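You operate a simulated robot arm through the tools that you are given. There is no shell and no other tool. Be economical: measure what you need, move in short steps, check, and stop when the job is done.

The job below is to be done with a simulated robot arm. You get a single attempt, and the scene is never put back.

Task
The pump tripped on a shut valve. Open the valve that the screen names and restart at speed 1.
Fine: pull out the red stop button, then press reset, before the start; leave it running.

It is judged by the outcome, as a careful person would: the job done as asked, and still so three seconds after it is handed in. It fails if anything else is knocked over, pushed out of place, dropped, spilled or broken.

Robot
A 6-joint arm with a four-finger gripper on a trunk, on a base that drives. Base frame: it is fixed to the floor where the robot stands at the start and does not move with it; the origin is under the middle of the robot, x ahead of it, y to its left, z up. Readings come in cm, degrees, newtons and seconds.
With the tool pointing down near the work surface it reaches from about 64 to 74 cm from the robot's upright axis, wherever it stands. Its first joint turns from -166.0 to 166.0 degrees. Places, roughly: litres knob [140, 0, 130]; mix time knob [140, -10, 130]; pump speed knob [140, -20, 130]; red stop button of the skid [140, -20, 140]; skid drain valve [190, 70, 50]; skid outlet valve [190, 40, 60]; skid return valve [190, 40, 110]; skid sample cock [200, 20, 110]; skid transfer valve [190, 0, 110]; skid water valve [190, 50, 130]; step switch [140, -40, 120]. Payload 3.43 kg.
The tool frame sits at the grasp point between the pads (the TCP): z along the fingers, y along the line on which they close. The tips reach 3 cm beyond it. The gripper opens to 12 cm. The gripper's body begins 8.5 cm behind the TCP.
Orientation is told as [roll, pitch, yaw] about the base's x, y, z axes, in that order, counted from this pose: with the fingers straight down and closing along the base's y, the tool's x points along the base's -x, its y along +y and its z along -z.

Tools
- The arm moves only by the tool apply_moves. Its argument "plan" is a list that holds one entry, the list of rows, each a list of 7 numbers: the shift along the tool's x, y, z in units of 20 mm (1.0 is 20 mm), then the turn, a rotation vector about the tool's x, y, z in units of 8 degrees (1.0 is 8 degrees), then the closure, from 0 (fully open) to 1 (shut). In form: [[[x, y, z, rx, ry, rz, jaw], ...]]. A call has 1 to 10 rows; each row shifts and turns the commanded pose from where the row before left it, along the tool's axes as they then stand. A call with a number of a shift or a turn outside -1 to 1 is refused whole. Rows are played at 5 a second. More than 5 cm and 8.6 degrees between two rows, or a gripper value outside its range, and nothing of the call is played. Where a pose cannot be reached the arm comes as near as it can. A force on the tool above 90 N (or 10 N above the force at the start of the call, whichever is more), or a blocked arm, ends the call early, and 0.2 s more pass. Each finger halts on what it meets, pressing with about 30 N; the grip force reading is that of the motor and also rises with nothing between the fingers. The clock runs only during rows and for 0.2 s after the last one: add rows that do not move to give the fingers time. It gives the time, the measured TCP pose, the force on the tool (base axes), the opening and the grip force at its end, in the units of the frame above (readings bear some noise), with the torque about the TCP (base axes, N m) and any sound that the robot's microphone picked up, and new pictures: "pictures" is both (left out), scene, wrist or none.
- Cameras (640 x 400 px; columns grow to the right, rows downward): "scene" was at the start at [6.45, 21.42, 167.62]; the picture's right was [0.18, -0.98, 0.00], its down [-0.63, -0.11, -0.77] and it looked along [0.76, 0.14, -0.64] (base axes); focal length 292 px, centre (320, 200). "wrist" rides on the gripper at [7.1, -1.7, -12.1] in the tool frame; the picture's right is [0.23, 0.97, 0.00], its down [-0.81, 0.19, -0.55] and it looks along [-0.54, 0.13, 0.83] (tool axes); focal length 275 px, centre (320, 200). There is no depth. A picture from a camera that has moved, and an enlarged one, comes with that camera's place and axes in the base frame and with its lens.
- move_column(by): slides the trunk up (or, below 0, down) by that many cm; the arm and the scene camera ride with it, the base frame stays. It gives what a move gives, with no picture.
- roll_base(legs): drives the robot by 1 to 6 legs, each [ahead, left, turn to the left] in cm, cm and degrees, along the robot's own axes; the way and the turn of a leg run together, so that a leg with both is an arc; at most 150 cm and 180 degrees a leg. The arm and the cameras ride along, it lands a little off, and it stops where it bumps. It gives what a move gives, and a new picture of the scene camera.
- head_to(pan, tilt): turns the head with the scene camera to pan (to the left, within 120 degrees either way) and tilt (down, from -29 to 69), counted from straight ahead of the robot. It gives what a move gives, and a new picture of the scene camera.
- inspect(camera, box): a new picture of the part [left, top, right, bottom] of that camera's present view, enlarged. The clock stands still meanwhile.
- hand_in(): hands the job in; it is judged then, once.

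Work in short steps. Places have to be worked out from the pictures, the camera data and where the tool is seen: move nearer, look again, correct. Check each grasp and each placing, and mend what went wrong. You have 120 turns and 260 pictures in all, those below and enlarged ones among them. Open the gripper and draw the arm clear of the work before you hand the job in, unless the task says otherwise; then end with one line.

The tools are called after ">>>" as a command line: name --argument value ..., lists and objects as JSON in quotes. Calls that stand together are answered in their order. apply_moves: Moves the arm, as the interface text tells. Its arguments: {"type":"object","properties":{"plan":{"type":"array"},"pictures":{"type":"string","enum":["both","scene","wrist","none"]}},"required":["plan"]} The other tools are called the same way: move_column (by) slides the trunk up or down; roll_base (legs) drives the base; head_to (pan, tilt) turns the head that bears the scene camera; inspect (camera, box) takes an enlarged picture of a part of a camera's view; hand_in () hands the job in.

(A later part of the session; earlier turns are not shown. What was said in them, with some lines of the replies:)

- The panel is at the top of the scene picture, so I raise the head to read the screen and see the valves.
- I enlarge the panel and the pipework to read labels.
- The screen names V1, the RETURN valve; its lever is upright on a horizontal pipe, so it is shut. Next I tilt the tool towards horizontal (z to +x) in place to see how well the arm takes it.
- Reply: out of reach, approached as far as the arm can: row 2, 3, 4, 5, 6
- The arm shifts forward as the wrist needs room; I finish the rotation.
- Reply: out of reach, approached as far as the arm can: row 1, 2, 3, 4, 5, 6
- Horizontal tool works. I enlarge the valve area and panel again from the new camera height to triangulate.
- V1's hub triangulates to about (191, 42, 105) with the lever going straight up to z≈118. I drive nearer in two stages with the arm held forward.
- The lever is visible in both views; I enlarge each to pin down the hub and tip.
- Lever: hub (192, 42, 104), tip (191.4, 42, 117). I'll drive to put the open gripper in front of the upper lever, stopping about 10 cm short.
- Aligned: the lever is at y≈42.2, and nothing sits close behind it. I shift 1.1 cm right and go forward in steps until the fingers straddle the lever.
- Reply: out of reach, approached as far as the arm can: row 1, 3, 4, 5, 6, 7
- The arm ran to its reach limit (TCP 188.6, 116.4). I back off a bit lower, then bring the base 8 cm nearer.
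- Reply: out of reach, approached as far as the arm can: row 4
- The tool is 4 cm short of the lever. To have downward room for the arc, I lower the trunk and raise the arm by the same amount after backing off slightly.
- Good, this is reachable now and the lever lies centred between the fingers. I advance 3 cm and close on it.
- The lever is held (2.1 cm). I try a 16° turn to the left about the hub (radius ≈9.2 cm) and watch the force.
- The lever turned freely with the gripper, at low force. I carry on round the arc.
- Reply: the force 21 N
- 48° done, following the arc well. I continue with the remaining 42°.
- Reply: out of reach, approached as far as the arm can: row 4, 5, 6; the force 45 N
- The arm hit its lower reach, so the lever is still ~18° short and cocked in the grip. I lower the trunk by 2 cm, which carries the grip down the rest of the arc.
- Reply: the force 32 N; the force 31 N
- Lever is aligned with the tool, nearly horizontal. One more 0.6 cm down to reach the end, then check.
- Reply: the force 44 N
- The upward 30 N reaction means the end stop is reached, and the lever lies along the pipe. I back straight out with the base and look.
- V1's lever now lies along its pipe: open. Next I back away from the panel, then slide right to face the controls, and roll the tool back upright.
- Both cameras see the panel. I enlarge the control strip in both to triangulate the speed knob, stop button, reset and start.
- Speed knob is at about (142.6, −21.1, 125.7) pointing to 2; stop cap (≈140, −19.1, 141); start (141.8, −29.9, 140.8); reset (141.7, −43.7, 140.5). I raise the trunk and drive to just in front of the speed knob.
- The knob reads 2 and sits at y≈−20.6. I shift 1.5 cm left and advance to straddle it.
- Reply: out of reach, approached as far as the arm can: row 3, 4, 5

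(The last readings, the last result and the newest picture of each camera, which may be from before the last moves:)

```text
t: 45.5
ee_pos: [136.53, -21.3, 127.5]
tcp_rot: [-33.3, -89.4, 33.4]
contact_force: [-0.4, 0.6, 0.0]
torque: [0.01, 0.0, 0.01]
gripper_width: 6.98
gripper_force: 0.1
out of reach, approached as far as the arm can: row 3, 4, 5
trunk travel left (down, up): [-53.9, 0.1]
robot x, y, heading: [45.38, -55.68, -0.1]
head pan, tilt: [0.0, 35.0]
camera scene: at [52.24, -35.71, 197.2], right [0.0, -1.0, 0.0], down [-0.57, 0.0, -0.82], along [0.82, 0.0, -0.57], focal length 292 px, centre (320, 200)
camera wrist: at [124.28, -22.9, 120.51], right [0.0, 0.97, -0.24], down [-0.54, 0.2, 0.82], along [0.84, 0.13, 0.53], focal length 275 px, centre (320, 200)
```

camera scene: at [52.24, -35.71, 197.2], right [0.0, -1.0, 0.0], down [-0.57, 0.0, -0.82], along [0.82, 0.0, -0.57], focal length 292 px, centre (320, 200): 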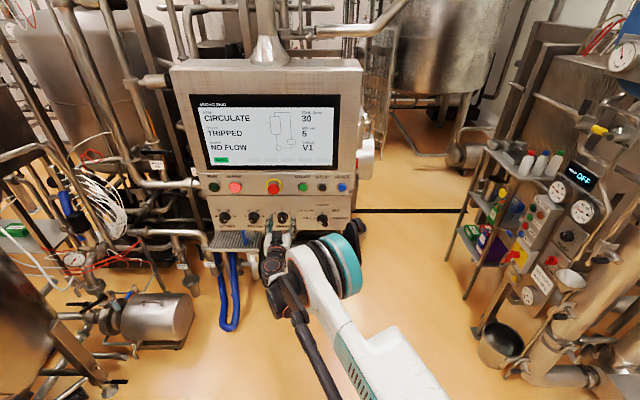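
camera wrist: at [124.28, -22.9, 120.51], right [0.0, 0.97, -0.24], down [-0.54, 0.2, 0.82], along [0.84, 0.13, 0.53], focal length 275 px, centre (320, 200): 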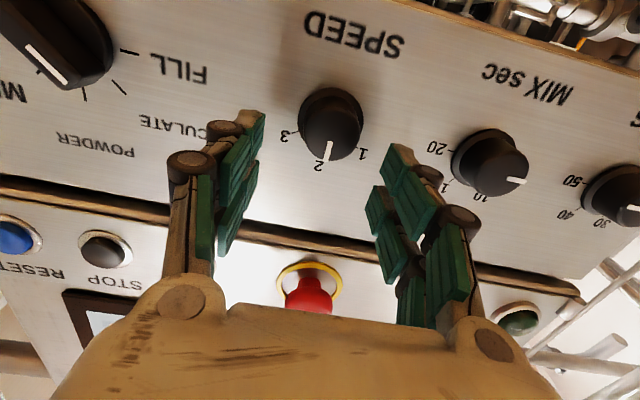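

Reach limit again; I retract 5 cm and lower to the knob height, then drive the base 9 cm nearer.

>>> apply_moves --plan '[[[0.5, 0.1, -1, 0, 0, 0, 0.42], [0.45, 0, -1, 0, 0, 0, 0.42], [0, 0, -1, 0, 0, 0, 0.42], [0, 0, -0.8, 0, 0, 0, 0.42], [0, 0, 0, 0, 0, 0, 0.42]]]' --pictures "none"

>>> roll_base --legs '[[8.5, 0, 0]]'

>>> apply_moves --plan '[[[0, 0, 0, 0, 0, 0, 0.42]]]' --pictures "wrist"

```text
t: 46.7
ee_pos: [128.91, -21.17, 125.79]
tcp_rot: [-37.7, -89.3, 37.7]
contact_force: [0.0, 0.7, -0.5]
torque: [-0.03, 0.04, -0.01]
gripper_width: 6.96
gripper_force: 0.1
trunk travel left (down, up): [-53.9, 0.1]
robot x, y, heading: [45.16, -55.44, 0.1]
head pan, tilt: [0.0, 35.0]
```

```text
t: 47.8
ee_pos: [137.61, -21.11, 125.68]
tcp_rot: [-34.2, -89.2, 34.3]
contact_force: [0.7, -0.6, -0.3]
torque: [-0.02, -0.01, -0.01]
gripper_width: 6.98
gripper_force: 0.1
trunk travel left (down, up): [-53.9, 0.1]
robot x, y, heading: [53.8, -55.87, -0.0]
head pan, tilt: [0.0, 35.0]
camera scene: at [60.98, -35.69, 197.18], right [0.0, -1.0, 0.0], down [-0.57, 0.0, -0.82], along [0.82, 0.0, -0.57], focal length 292 px, centre (320, 200)
```

scene: 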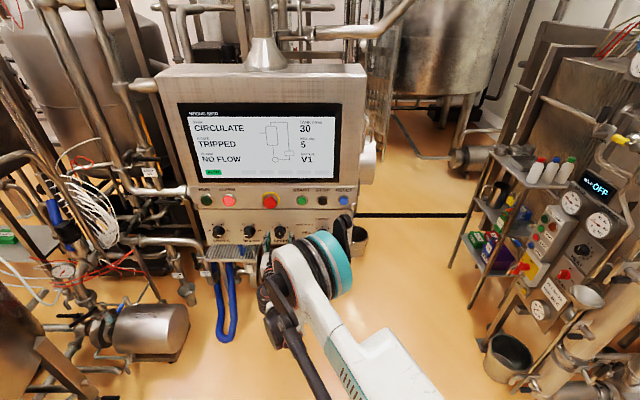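

```text
t: 48.2
ee_pos: [137.46, -21.11, 125.68]
tcp_rot: [-35.4, -89.4, 35.5]
contact_force: [0.0, -0.1, 0.6]
torque: [0.0, -0.03, -0.02]
gripper_width: 6.97
gripper_force: 0.0
trunk travel left (down, up): [-53.9, 0.1]
robot x, y, heading: [54.16, -55.81, -0.1]
head pan, tilt: [0.0, 35.0]
camera wrist: at [125.17, -22.81, 118.73], right [0.0, 0.97, -0.24], down [-0.55, 0.2, 0.81], along [0.84, 0.13, 0.53], focal length 275 px, centre (320, 200)
```

wrist: 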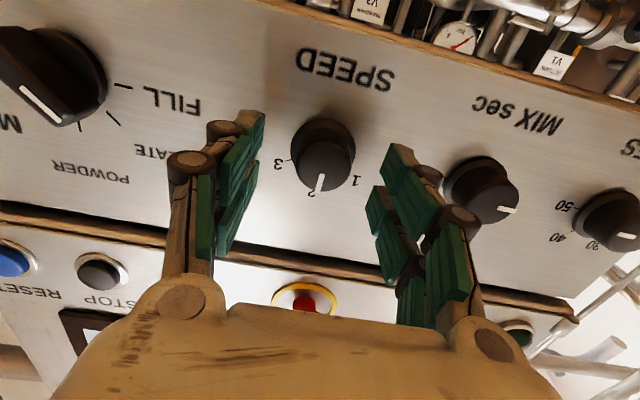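

The knob's front centre is at about (−20.5, 126.3). I correct 0.5 cm each way and advance 3 cm gently, then close.

>>> apply_moves --plan '[[[-0.25, 0.28, 0.4, 0, 0, 0, 0.42], [0, 0, 0.4, 0, 0, 0, 0.42], [0, 0, 0.4, 0, 0, 0, 0.42], [0, 0, 0.3, 0, 0, 0, 0.42], [0, 0, 0, 0, 0, 0, 0.42]]]' --pictures "wrist"

```text
t: 49.4
ee_pos: [140.2, -20.49, 126.27]
tcp_rot: [-45.3, -89.4, 45.3]
contact_force: [-16.5, -1.1, 2.5]
torque: [0.21, -0.26, -0.22]
gripper_width: 7.14
gripper_force: 0.9
trunk travel left (down, up): [-53.9, 0.1]
robot x, y, heading: [53.82, -55.76, 0.2]
head pan, tilt: [0.0, 35.0]
camera wrist: at [127.94, -22.21, 119.33], right [0.0, 0.97, -0.24], down [-0.55, 0.2, 0.81], along [0.84, 0.13, 0.53], focal length 275 px, centre (320, 200)
```

wrist: 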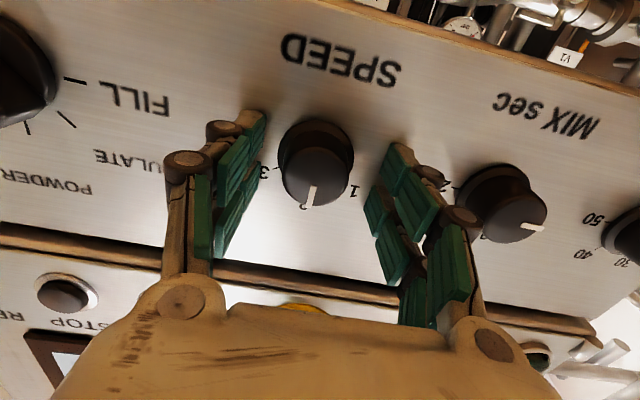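

The tips touch the panel face (−16 N at tip x≈143.2). I back off 0.5 cm and close on the knob.

>>> apply_moves --plan '[[[0, 0, -0.25, 0, 0, 0, 0.42], [0, 0, 0, 0, 0, 0, 0.6], [0, 0, 0, 0, 0, 0, 0.75], [0, 0, 0, 0, 0, 0, 0.75], [0, 0, 0, 0, 0, 0, 0.75]]]' --pictures "wrist"

```text
t: 50.6
ee_pos: [139.92, -20.94, 126.39]
tcp_rot: [-33.8, -89.5, 33.7]
contact_force: [-14.9, -15.1, -3.8]
torque: [-0.12, -0.22, -0.65]
gripper_width: 3.53
gripper_force: 44.8
trunk travel left (down, up): [-53.9, 0.1]
robot x, y, heading: [54.13, -55.88, -0.2]
head pan, tilt: [0.0, 35.0]
camera wrist: at [127.58, -22.5, 119.37], right [0.0, 0.97, -0.24], down [-0.55, 0.2, 0.81], along [0.84, 0.13, 0.53], focal length 275 px, centre (320, 200)
```

wrist: 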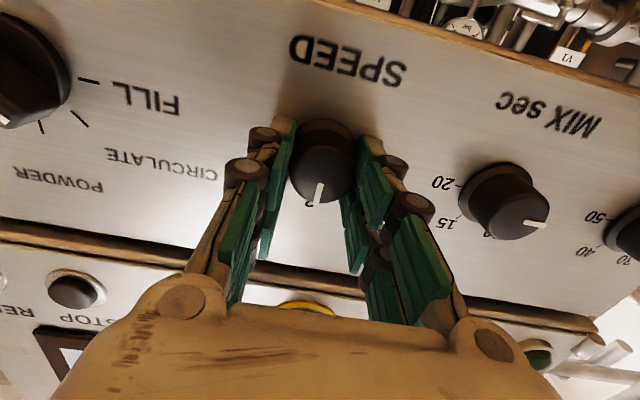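

Knob gripped at 3.5 cm; a side force of −15 N says the knob's axis is slightly to the right. I ease right 0.4 cm and turn 32° counter-clockwise.

>>> apply_moves --plan '[[[0, -0.2, 0, 0, 0, 0, 0.75], [0, 0, 0, 0, 0, -1, 0.75], [0, 0, 0, 0, 0, -1, 0.75], [0, 0, 0, 0, 0, -1, 0.75], [0, 0, 0, 0, 0, -1, 0.75], [0, 0, 0, 0, 0, 0, 0.75]]]' --pictures "wrist"

```text
t: 52.0
ee_pos: [139.82, -20.65, 126.18]
tcp_rot: [-89.3, -57.4, 89.5]
contact_force: [10.8, 18.3, 21.6]
torque: [0.08, -0.94, 0.65]
gripper_width: 3.55
gripper_force: 45.1
trunk travel left (down, up): [-53.9, 0.1]
robot x, y, heading: [53.76, -55.64, 0.2]
head pan, tilt: [0.0, 35.0]
camera wrist: at [127.6, -25.87, 121.29], right [-0.01, 0.7, -0.72], down [-0.55, 0.6, 0.58], along [0.83, 0.4, 0.38], focal length 275 px, centre (320, 200)
```

wrist: 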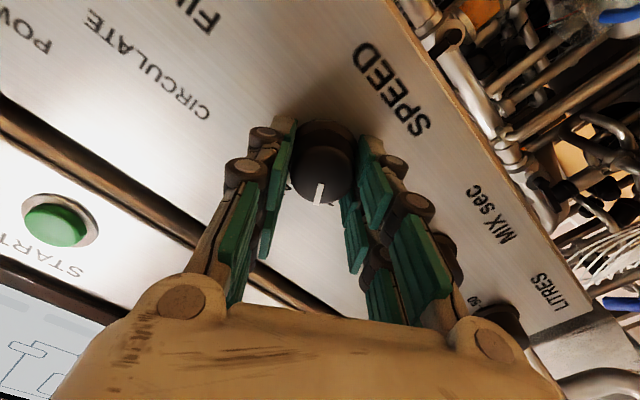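

The knob follows. The scale steps look like 60°, so I turn 28° more.

>>> apply_moves --plan '[[[0, 0, 0, 0, 0, -1, 0.75], [0, 0, 0, 0, 0, -1, 0.75], [0, 0, 0, 0, 0, -1, 0.75], [0, 0, 0, 0, 0, -0.5, 0.75], [0, 0, 0, 0, 0, 0, 0.75]]]' --pictures "wrist"

```text
t: 53.2
ee_pos: [139.82, -20.55, 126.1]
tcp_rot: [-89.4, -29.3, 89.9]
contact_force: [-5.7, 26.6, -6.2]
torque: [0.31, 0.24, 0.69]
gripper_width: 3.52
gripper_force: 45.1
trunk travel left (down, up): [-53.9, 0.1]
robot x, y, heading: [54.16, -56.04, -0.0]
head pan, tilt: [0.0, 35.0]
camera wrist: at [127.6, -27.51, 124.18], right [-0.01, 0.28, -0.96], down [-0.55, 0.8, 0.24], along [0.83, 0.53, 0.15], focal length 275 px, centre (320, 200)
```

wrist: 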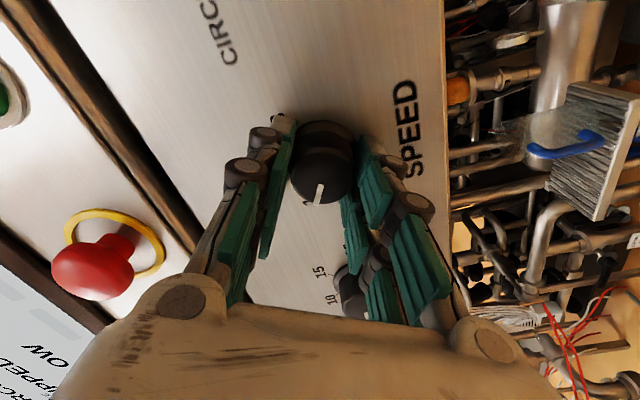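

The mark now appears in line with the "1". I release, draw back 4 cm and check.

>>> apply_moves --plan '[[[0, 0, 0, 0, 0, 0, 0.5], [0, 0, 0, 0, 0, 0, 0.4], [0, 0, -1, 0, 0, 0, 0.4], [0, 0, -1, 0, 0, 0, 0.4], [0, 0, -1, 0, 0, 0, 0.4], [0, 0, 0, 0, 0, 0, 0.4]]]' --pictures "wrist"

>>> inspect --camera "wrist" --box '[200, 60, 440, 210]'

>>> inspect --camera "scene" --box '[180, 175, 370, 255]'

```text
t: 54.6
ee_pos: [133.87, -21.01, 126.32]
tcp_rot: [-89.4, -29.6, 89.7]
contact_force: [0.9, -0.5, -0.1]
torque: [-0.02, -0.02, 0.01]
gripper_width: 7.22
gripper_force: 0.1
trunk travel left (down, up): [-53.9, 0.1]
robot x, y, heading: [53.76, -55.43, -0.1]
head pan, tilt: [0.0, 35.0]
camera wrist: at [121.68, -28.0, 124.29], right [-0.01, 0.28, -0.96], down [-0.55, 0.8, 0.24], along [0.83, 0.53, 0.15], focal length 275 px, centre (320, 200)
```

wrist: 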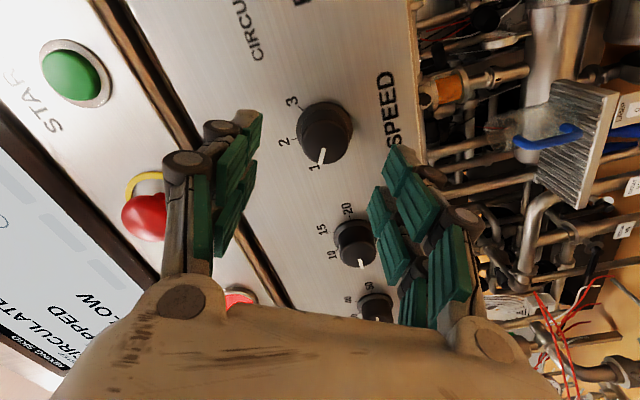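

```text
2.67 times, centred on (320, 135) of wrist
camera zoom: at [121.68, -28.0, 124.29], right [-0.01, 0.28, -0.96], down [-0.55, 0.8, 0.24], along [0.83, 0.53, 0.15], focal length 734 px, centre (320, 373)
```

zoom: 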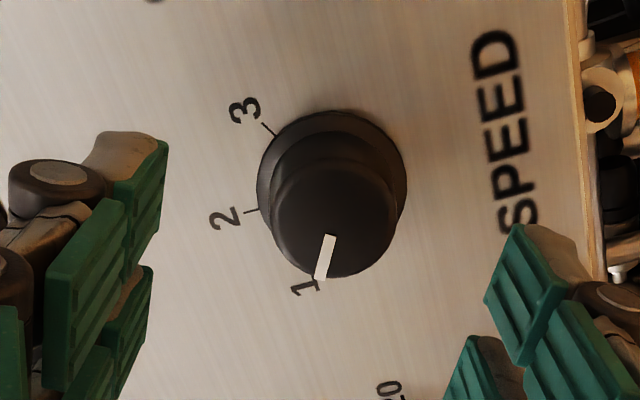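

```text
3.37 times, centred on (275, 215) of scene
camera zoom: at [60.8, -35.7, 197.19], right [0.0, -1.0, 0.0], down [-0.57, 0.0, -0.82], along [0.82, 0.0, -0.57], focal length 984 px, centre (472, 150)
```

zoom: 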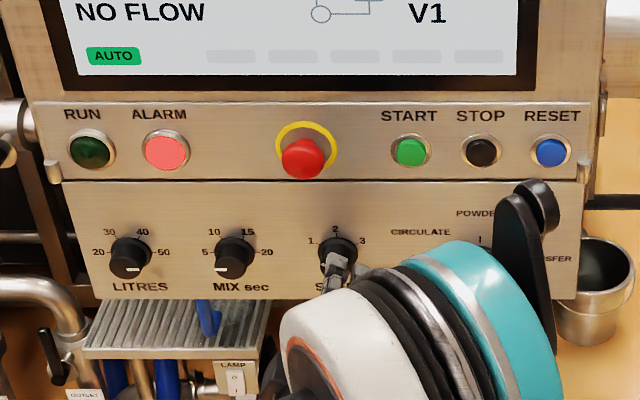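

Speed knob is on 1. Next I back off, roll upright and rise to the stop button at about (138.9, −19.4, 141).

>>> apply_moves --plan '[[[0, 0, -1, 0, 0, 1, 0.4], [0, 0, 0, 0, 0, 1, 0.4], [0, 0, 0, 0, 0, 1, 0.4], [0, 0, 0, 0, 0, 1, 0.4], [0, 0, 0, 0, 0, 1, 0.4], [0, 0, 0, 0, 0, 1, 0.4], [0, 0, 0, 0, 0, 1, 0.4], [0, 0, 0, 0, 0, 0.5, 0.4]]]' --pictures "none"

>>> apply_moves --plan '[[[-1, 0, 0, 0, 0, 0, 0.4], [-1, 0, 0, 0, 0, 0, 0.4], [-1, 0, 0, 0, 0, 0, 0.4], [-1, 0, 0, 0, 0, 0, 0.4], [-1, 0.4, 0, 0, 0, 0, 0.4], [-1, 0.4, 0, 0, 0, 0, 0.4], [-1, 0, 0, 0, 0, 0, 0.4], [-0.35, 0, 0, 0, 0, 0, 0.4], [0, 0, 0, 0, 0, 0, 0.4]]]' --pictures "both"

```text
t: 56.4
ee_pos: [131.81, -21.0, 126.37]
tcp_rot: [-29.7, -89.3, 29.7]
contact_force: [0.8, 0.4, 0.6]
torque: [0.0, 0.01, 0.0]
gripper_width: 7.22
gripper_force: 0.0
trunk travel left (down, up): [-53.9, 0.1]
robot x, y, heading: [53.69, -55.7, 0.2]
head pan, tilt: [0.0, 35.0]
```

```text
t: 58.4
ee_pos: [131.93, -19.3, 141.04]
tcp_rot: [-37.5, -89.4, 37.6]
contact_force: [0.2, 0.3, 1.1]
torque: [-0.01, -0.02, 0.0]
gripper_width: 7.2
gripper_force: 0.1
trunk travel left (down, up): [-53.9, 0.1]
robot x, y, heading: [53.4, -55.63, 0.1]
head pan, tilt: [0.0, 35.0]
camera scene: at [60.73, -35.7, 197.19], right [0.0, -1.0, 0.0], down [-0.57, 0.0, -0.82], along [0.82, 0.0, -0.57], focal length 292 px, centre (320, 200)
camera wrist: at [119.65, -21.01, 134.05], right [0.0, 0.97, -0.24], down [-0.55, 0.2, 0.81], along [0.84, 0.13, 0.53], focal length 275 px, centre (320, 200)
```

scene: 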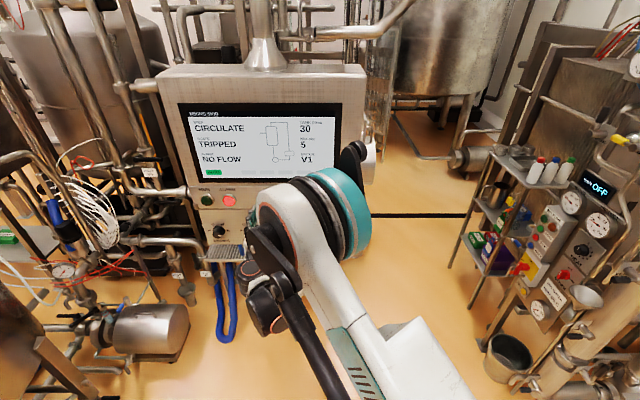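
wrist: 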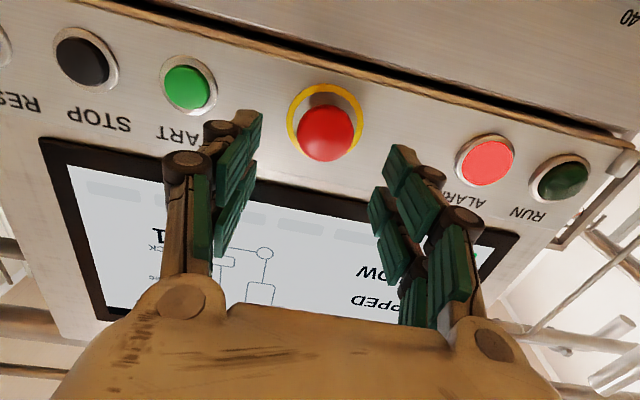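

The cap is at about (−19.0, 140.7), centred between the fingers. I advance 6.5 cm and close on it.

>>> apply_moves --plan '[[[0.1, 0.1, 0.8, 0, 0, 0, 0.4], [0, 0, 0.8, 0, 0, 0, 0.4], [0, 0, 0.8, 0, 0, 0, 0.4], [0, 0, 0.6, 0, 0, 0, 0.4], [0, 0, 0.3, 0, 0, 0, 0.4], [0, 0, 0, 0, 0, 0, 0.4]]]' --pictures "wrist"

```text
t: 59.8
ee_pos: [138.59, -19.15, 140.65]
tcp_rot: [-38.0, -89.4, 38.2]
contact_force: [0.2, 0.3, 0.0]
torque: [0.02, 0.0, 0.04]
gripper_width: 7.21
gripper_force: 0.0
trunk travel left (down, up): [-53.9, 0.1]
robot x, y, heading: [53.6, -55.83, -0.3]
head pan, tilt: [0.0, 35.0]
camera wrist: at [126.28, -20.78, 133.78], right [0.0, 0.97, -0.24], down [-0.55, 0.2, 0.81], along [0.84, 0.13, 0.53], focal length 275 px, centre (320, 200)
```

wrist: 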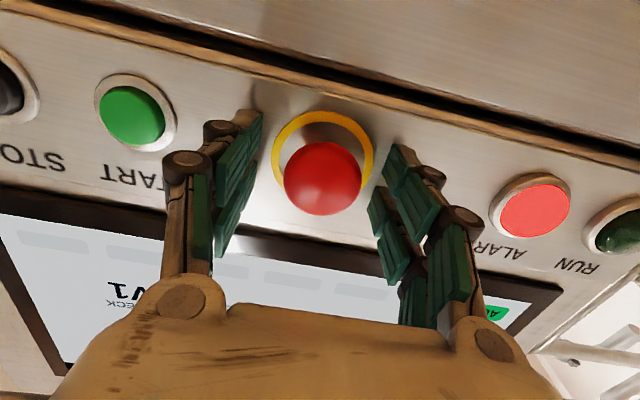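

Centred. I close on the cap.

>>> apply_moves --plan '[[[0, 0, 0.15, 0, 0, 0, 0.5], [0, 0, 0, 0, 0, 0, 0.65], [0, 0, 0, 0, 0, 0, 0.8], [0, 0, 0, 0, 0, 0, 0.8], [0, 0, 0, 0, 0, 0, 0.8]]]' --pictures "wrist"

```text
t: 61.0
ee_pos: [138.62, -19.09, 140.8]
tcp_rot: [-44.3, -89.4, 44.4]
contact_force: [-11.7, 2.5, 2.1]
torque: [0.03, -0.24, -0.1]
gripper_width: 3.8
gripper_force: 45.2
trunk travel left (down, up): [-53.9, 0.1]
robot x, y, heading: [54.04, -55.44, -0.2]
head pan, tilt: [0.0, 35.0]
camera wrist: at [126.39, -20.68, 133.84], right [0.0, 0.97, -0.24], down [-0.55, 0.2, 0.81], along [0.84, 0.13, 0.53], focal length 275 px, centre (320, 200)
```

wrist: 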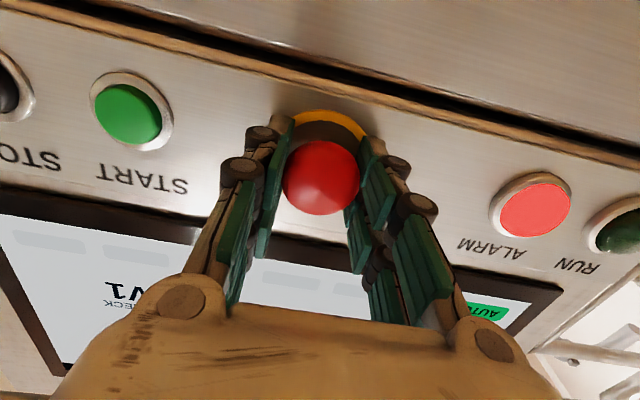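

Cap held (3.8 cm). I pull straight back about 2 cm.

>>> apply_moves --plan '[[[0, 0, -0.3, 0, 0, 0, 0.85], [0, 0, -0.3, 0, 0, 0, 0.85], [0, 0, -0.3, 0, 0, 0, 0.85], [0, 0, 0, 0, 0, 0, 0.85]]]' --pictures "both"

```text
t: 62.0
ee_pos: [137.19, -19.01, 140.75]
tcp_rot: [-40.8, -89.4, 41.0]
contact_force: [19.0, 9.1, 21.6]
torque: [0.03, -0.28, 0.06]
gripper_width: 3.76
gripper_force: 45.0
trunk travel left (down, up): [-53.9, 0.1]
robot x, y, heading: [54.01, -55.43, -0.2]
head pan, tilt: [0.0, 35.0]
heard: click
camera scene: at [60.86, -35.63, 197.2], right [0.0, -1.0, 0.0], down [-0.57, 0.0, -0.82], along [0.82, 0.0, -0.57], focal length 292 px, centre (320, 200)
camera wrist: at [124.95, -20.67, 133.76], right [0.0, 0.97, -0.24], down [-0.55, 0.2, 0.81], along [0.84, 0.13, 0.53], focal length 275 px, centre (320, 200)
```

scene: 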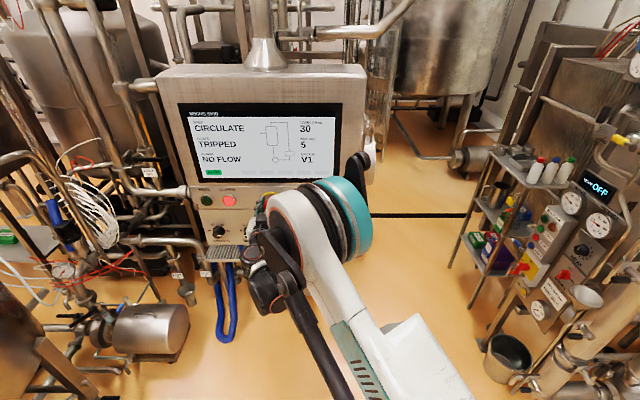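
wrist: 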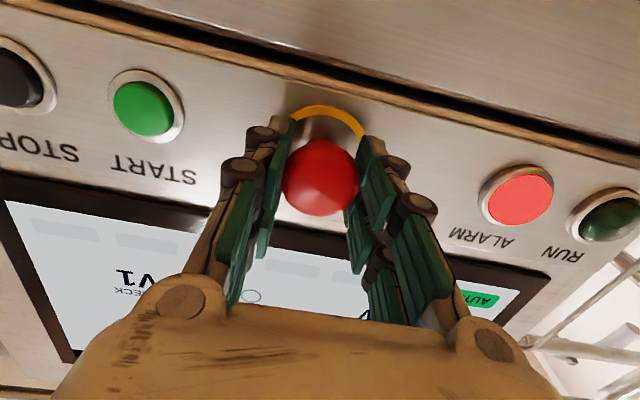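

A click was heard and the cap came out 1.4 cm: the stop is released. I open, back off, then shift the base right toward reset.

>>> apply_moves --plan '[[[0, 0, 0, 0, 0, 0, 0.5], [0, 0, 0, 0, 0, 0, 0.35], [0, 0, -1, 0, 0, 0, 0.35], [0, 0, -1, 0, 0, 0, 0.35], [0, 0, -1, 0, 0, 0, 0.35], [0, 0, -1, 0, 0, 0, 0.5], [0, 0, 0, 0, 0, 0, 1], [0, 0, 0, 0, 0, 0, 1]]]' --pictures "none"

>>> roll_base --legs '[[0, -24.6, 0]]'

>>> apply_moves --plan '[[[0, 0, 0, 0, 0, 0, 1]]]' --pictures "wrist"

```text
t: 63.8
ee_pos: [129.11, -19.19, 141.05]
tcp_rot: [-38.9, -89.4, 38.9]
contact_force: [-0.4, 0.6, 0.8]
torque: [0.01, 0.0, 0.01]
gripper_width: 0.0
gripper_force: 29.9
trunk travel left (down, up): [-53.9, 0.1]
robot x, y, heading: [54.13, -55.55, 0.1]
head pan, tilt: [0.0, 35.0]
```

```text
t: 65.6
ee_pos: [129.27, -44.17, 140.9]
tcp_rot: [-33.1, -89.4, 32.9]
contact_force: [0.1, -0.8, -0.6]
torque: [0.02, 0.01, 0.06]
gripper_width: 0.0
gripper_force: 29.8
trunk travel left (down, up): [-53.9, 0.1]
robot x, y, heading: [53.7, -80.31, -0.1]
head pan, tilt: [0.0, 35.0]
camera scene: at [60.77, -60.42, 197.22], right [0.0, -1.0, 0.0], down [-0.57, 0.0, -0.82], along [0.82, 0.0, -0.57], focal length 292 px, centre (320, 200)
```

scene: 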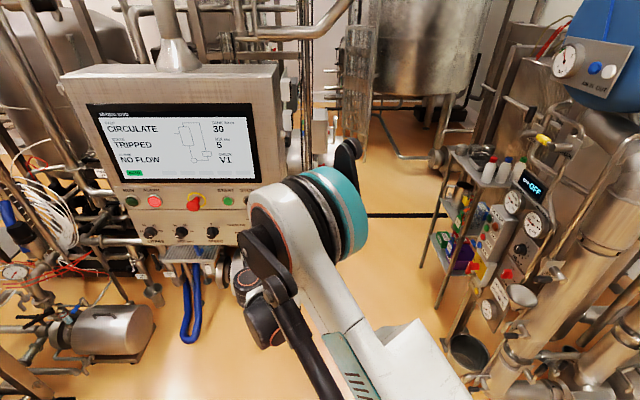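

```text
t: 66.0
ee_pos: [129.23, -44.05, 140.97]
tcp_rot: [-35.4, -89.4, 35.1]
contact_force: [0.2, 0.2, 0.8]
torque: [-0.02, -0.04, 0.09]
gripper_width: 0.0
gripper_force: 29.6
trunk travel left (down, up): [-53.9, 0.1]
robot x, y, heading: [53.51, -80.22, -0.2]
head pan, tilt: [0.0, 35.0]
camera wrist: at [117.0, -45.65, 133.92], right [0.0, 0.97, -0.24], down [-0.54, 0.2, 0.81], along [0.84, 0.13, 0.53], focal length 275 px, centre (320, 200)
```

wrist: 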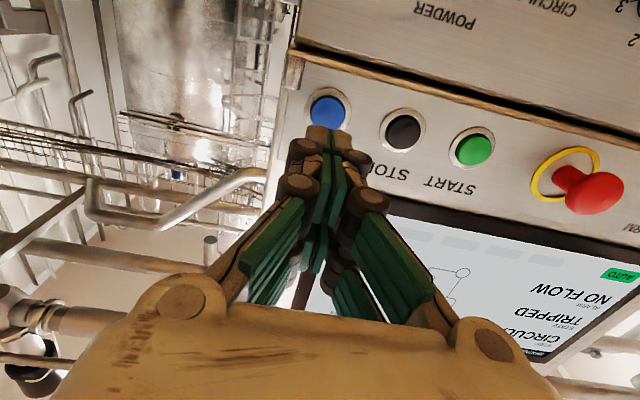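

The stop button now stands out. Reset is at about (141.7, −43.4, 140.4); I align and come up 1.5 cm in front of it.

>>> apply_moves --plan '[[[0.27, 0.32, 0.8, 0, 0, 0, 1], [0, 0, 0.8, 0, 0, 0, 1], [0, 0, 0.8, 0, 0, 0, 1], [0, 0, 0.8, 0, 0, 0, 1], [0, 0, 0.7, 0, 0, 0, 1], [0, 0, 0, 0, 0, 0, 1]]]' --pictures "wrist"

```text
t: 67.4
ee_pos: [137.0, -43.34, 140.35]
tcp_rot: [-37.8, -89.4, 37.6]
contact_force: [-0.1, -0.2, 0.2]
torque: [0.0, -0.02, 0.03]
gripper_width: 0.0
gripper_force: 30.4
trunk travel left (down, up): [-53.9, 0.1]
robot x, y, heading: [53.61, -80.3, -0.0]
head pan, tilt: [0.0, 35.0]
camera wrist: at [124.82, -44.9, 133.34], right [0.0, 0.97, -0.24], down [-0.55, 0.2, 0.81], along [0.84, 0.13, 0.53], focal length 275 px, centre (320, 200)
```

wrist: 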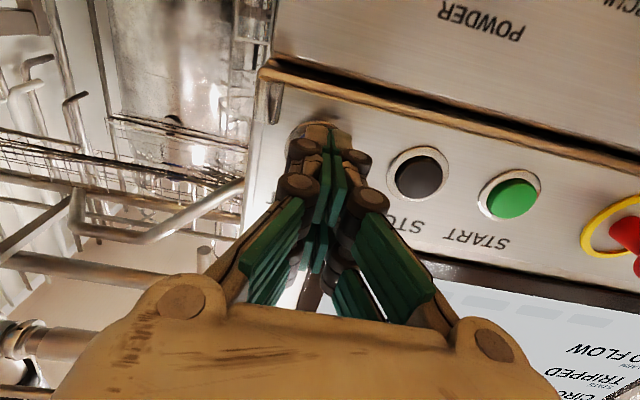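

The fingertips cover the button. I press in steps of 5 mm, then withdraw.

>>> apply_moves --plan '[[[0, 0, 0.35, 0, 0, 0, 1], [0, 0, 0.35, 0, 0, 0, 1], [0, 0, 0.35, 0, 0, 0, 1], [0, 0, 0.25, 0, 0, 0, 1], [0, 0, 0.15, 0, 0, 0, 1], [0, 0, 0, 0, 0, 0, 1]]]' --pictures "scene"

>>> apply_moves --plan '[[[0, 0, -1, 0, 0, 0, 1], [0, 0, -1, 0, 0, 0, 1], [0, 0, -1, 0, 0, 0, 1], [0, 0, -1, 0, 0, 0, 1], [0, 0, 0, 0, 0, 0, 1]]]' --pictures "both"

```text
t: 68.7
ee_pos: [138.65, -43.16, 140.77]
tcp_rot: [-37.8, -89.5, 38.0]
contact_force: [-41.4, -6.6, 6.2]
torque: [-0.18, -0.13, -0.12]
gripper_width: 0.6
gripper_force: 33.8
trunk travel left (down, up): [-53.9, 0.1]
robot x, y, heading: [53.38, -80.25, -0.1]
head pan, tilt: [0.0, 35.0]
heard: click
stopped in row 6: the force on the tool passed its limit at 91 N (the readings are from after the stop); the commanded pose is now the measured one
camera scene: at [59.62, -60.52, 197.3], right [0.0, -1.0, 0.0], down [-0.57, 0.0, -0.82], along [0.82, 0.0, -0.57], focal length 292 px, centre (320, 200)
```

scene: 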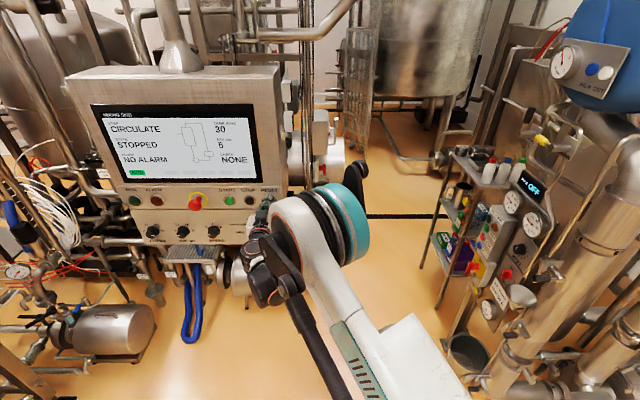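

```text
t: 69.8
ee_pos: [131.44, -43.06, 140.09]
tcp_rot: [-24.8, -89.3, 24.8]
contact_force: [-0.1, -0.7, -0.6]
torque: [0.01, -0.01, 0.03]
gripper_width: 0.0
gripper_force: 32.9
trunk travel left (down, up): [-53.9, 0.1]
robot x, y, heading: [53.97, -80.39, -0.4]
head pan, tilt: [0.0, 35.0]
camera scene: at [60.78, -60.2, 197.19], right [0.0, -1.0, 0.0], down [-0.57, 0.0, -0.82], along [0.82, 0.0, -0.57], focal length 292 px, centre (320, 200)
camera wrist: at [119.35, -44.75, 133.08], right [0.0, 0.97, -0.24], down [-0.54, 0.2, 0.82], along [0.84, 0.13, 0.53], focal length 275 px, centre (320, 200)
```

scene: 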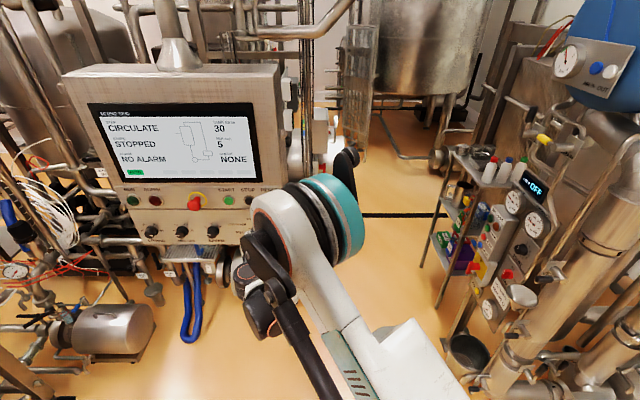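
wrist: 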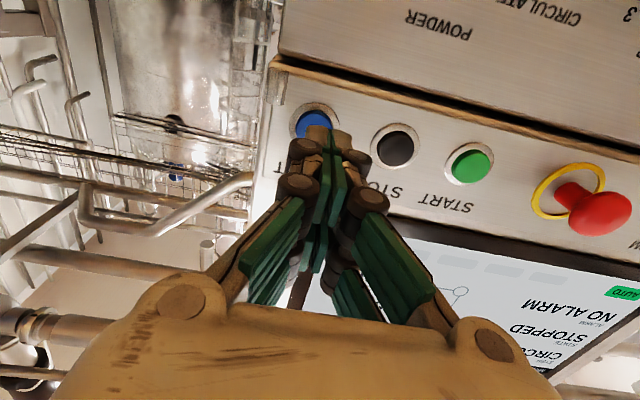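

Reset worked: the screen shows STOPPED, NO ALARM. Start is at about (141.5, −29.4, 140.4); I shift the base 13.7 cm left.

>>> roll_base --legs '[[0, 13.7, 0.3]]'

>>> apply_moves --plan '[[[0, 0, 0, 0, 0, 0, 1]]]' --pictures "wrist"

```text
t: 71.2
ee_pos: [131.25, -28.83, 140.04]
tcp_rot: [-33.1, -89.4, 33.5]
contact_force: [-0.1, 0.7, -0.2]
torque: [0.0, -0.06, -0.07]
gripper_width: 0.0
gripper_force: 33.4
trunk travel left (down, up): [-53.9, 0.1]
robot x, y, heading: [54.01, -66.35, 0.1]
head pan, tilt: [0.0, 35.0]
camera scene: at [60.52, -46.28, 197.16], right [0.01, -1.0, 0.0], down [-0.57, 0.0, -0.82], along [0.82, 0.0, -0.57], focal length 292 px, centre (320, 200)
```

scene: 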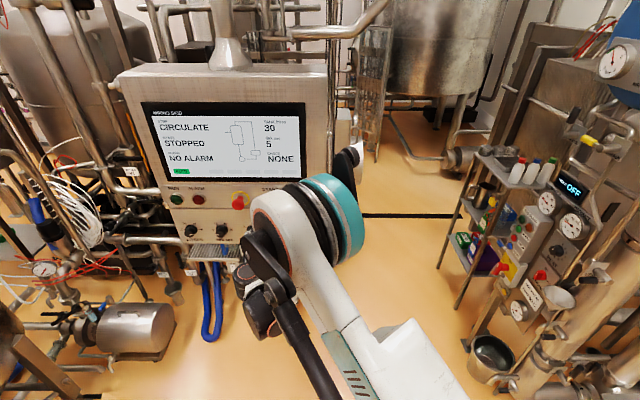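

```text
t: 71.6
ee_pos: [131.3, -28.94, 140.13]
tcp_rot: [-27.4, -89.3, 27.9]
contact_force: [-0.3, 0.1, -0.5]
torque: [-0.02, -0.04, -0.03]
gripper_width: 0.0
gripper_force: 33.6
trunk travel left (down, up): [-53.9, 0.1]
robot x, y, heading: [53.65, -66.5, 0.3]
head pan, tilt: [0.0, 35.0]
camera wrist: at [119.03, -30.67, 133.1], right [-0.01, 0.97, -0.24], down [-0.55, 0.19, 0.82], along [0.84, 0.14, 0.53], focal length 275 px, centre (320, 200)
```

wrist: 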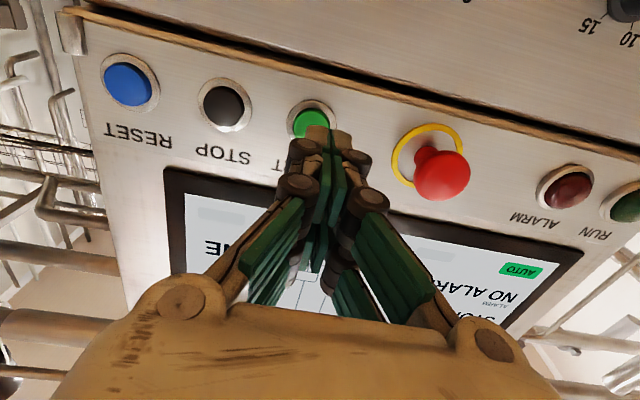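

Start is at y≈−29.5, z≈140. I align and press gently.

>>> apply_moves --plan '[[[0, -0.3, 0.8, 0, 0, 0, 1], [0, 0, 0.8, 0, 0, 0, 1], [0, 0, 0.8, 0, 0, 0, 1], [0, 0, 0.7, 0, 0, 0, 1], [0, 0, 0.3, 0, 0, 0, 1], [0, 0, 0.25, 0, 0, 0, 1], [0, 0, 0.2, 0, 0, 0, 1], [0, 0, 0, 0, 0, 0, 1]]]' --pictures "scene"

```text
t: 73.4
ee_pos: [138.5, -29.52, 140.09]
tcp_rot: [-28.6, -89.4, 29.0]
contact_force: [-23.2, -2.8, -9.2]
torque: [0.01, 0.16, -0.08]
gripper_width: 0.59
gripper_force: 33.4
trunk travel left (down, up): [-53.9, 0.1]
robot x, y, heading: [53.54, -66.46, 0.4]
head pan, tilt: [0.0, 35.0]
heard: click
camera scene: at [60.11, -46.59, 197.2], right [0.01, -1.0, 0.0], down [-0.57, 0.0, -0.82], along [0.82, 0.0, -0.57], focal length 292 px, centre (320, 200)
```

scene: 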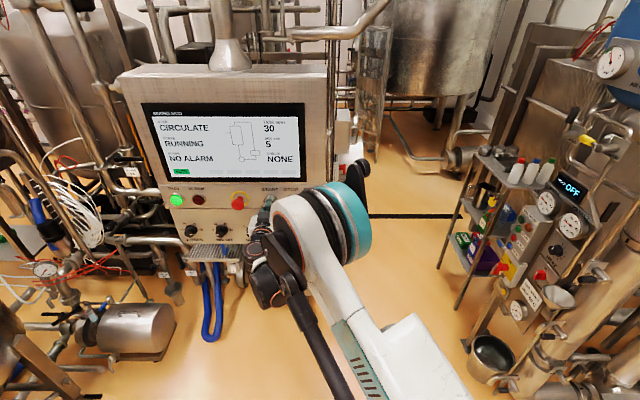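

Click heard, the screen says RUNNING and the RUN lamp is lit. I withdraw straight back, open the gripper and roll away.

>>> apply_moves --plan '[[[0, 0, -1, 0, 0, 0, 1], [0, 0, -1, 0, 0, 0, 1], [0, 0, -1, 0, 0, 0, 1], [0, 0, -1, 0, 0, 0, 1], [0, 0, 0, 0, 0, 0, 1]]]' --pictures "none"

>>> roll_base --legs '[[-25, 0, 0]]'

>>> apply_moves --plan '[[[0, 0, 0, 0, 0, 0, 0.5], [0, 0, 0, 0, 0, 0, 0.5], [0, 0, 0, 0, 0, 0, 0], [0, 0, 0, 0, 0, 0, 0], [0, 0, 0, 0, 0, 0, 0], [0, 0, 0, 0, 0, 0, 0]]]' --pictures "none"

>>> inspect --camera "scene" --box '[140, 60, 380, 210]'

>>> inspect --camera "wrist" --box '[0, 0, 640, 400]'

```text
t: 74.6
ee_pos: [131.07, -29.59, 139.98]
tcp_rot: [-25.2, -89.4, 25.6]
contact_force: [-0.4, -0.4, -0.6]
torque: [0.0, -0.04, 0.01]
gripper_width: 0.0
gripper_force: 33.4
trunk travel left (down, up): [-53.9, 0.1]
robot x, y, heading: [54.03, -66.87, 0.2]
head pan, tilt: [0.0, 35.0]
```

```text
t: 76.4
ee_pos: [106.06, -29.49, 140.12]
tcp_rot: [-28.9, -89.4, 29.3]
contact_force: [-0.2, 0.6, 0.6]
torque: [0.02, 0.01, 0.0]
gripper_width: 0.03
gripper_force: 33.8
trunk travel left (down, up): [-53.9, 0.1]
robot x, y, heading: [29.17, -66.63, 0.4]
head pan, tilt: [0.0, 35.0]
camera scene: at [35.54, -46.74, 197.2], right [0.01, -1.0, 0.0], down [-0.57, 0.0, -0.82], along [0.82, 0.01, -0.57], focal length 292 px, centre (320, 200)
```

scene: 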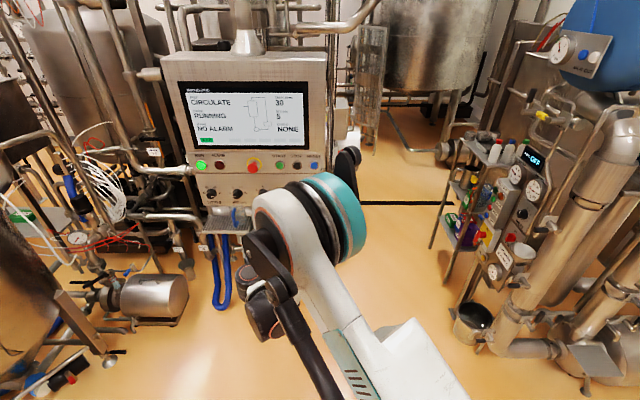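

```text
t: 77.8
ee_pos: [106.26, -29.62, 139.99]
tcp_rot: [-25.8, -89.2, 26.4]
contact_force: [-0.2, -0.4, 0.7]
torque: [0.02, -0.01, 0.02]
gripper_width: 12.04
gripper_force: 0.0
trunk travel left (down, up): [-53.9, 0.1]
robot x, y, heading: [29.05, -66.61, 0.4]
head pan, tilt: [0.0, 35.0]
```

```text
2.67 times, centred on (260, 135) of scene
camera zoom: at [35.75, -46.73, 197.2], right [0.01, -1.0, 0.0], down [-0.57, 0.0, -0.82], along [0.82, 0.01, -0.57], focal length 779 px, centre (480, 373)
```

zoom: 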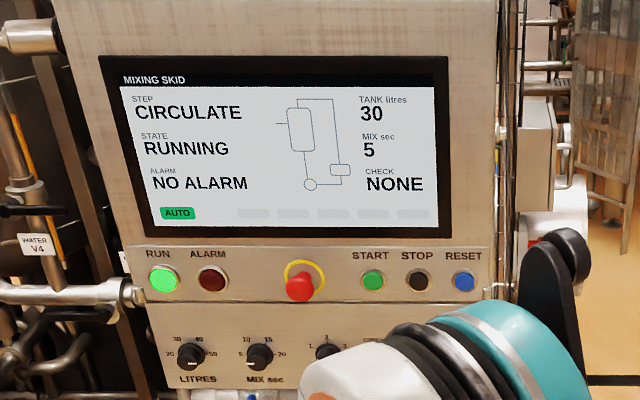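

```text
1.00 times, centred on (320, 200) of wrist (not enlarged: the box is as wide or as high as the picture)
camera zoom: at [93.98, -31.27, 133.04], right [-0.01, 0.97, -0.23], down [-0.55, 0.19, 0.82], along [0.84, 0.14, 0.53], focal length 275 px, centre (320, 200)
```

zoom: 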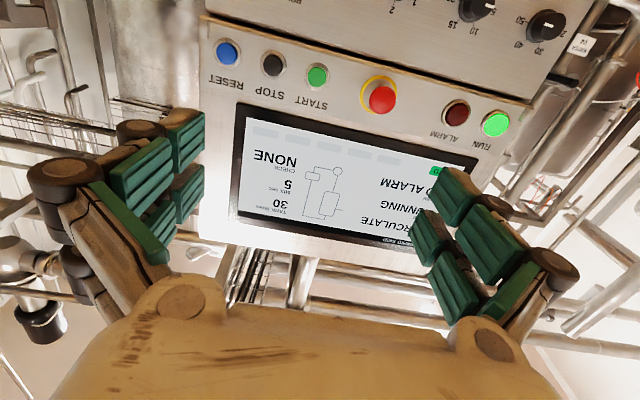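

The pump keeps RUNNING with NO ALARM, check NONE, stop button out, speed at 1, and the arm is clear and open. I hand in.

>>> hand_in

```text
The job is handed in.
```

The return valve V1 is open, the stop button was pulled out and reset pressed before the start, and the pump was running at speed 1 with no alarm when I handed in.
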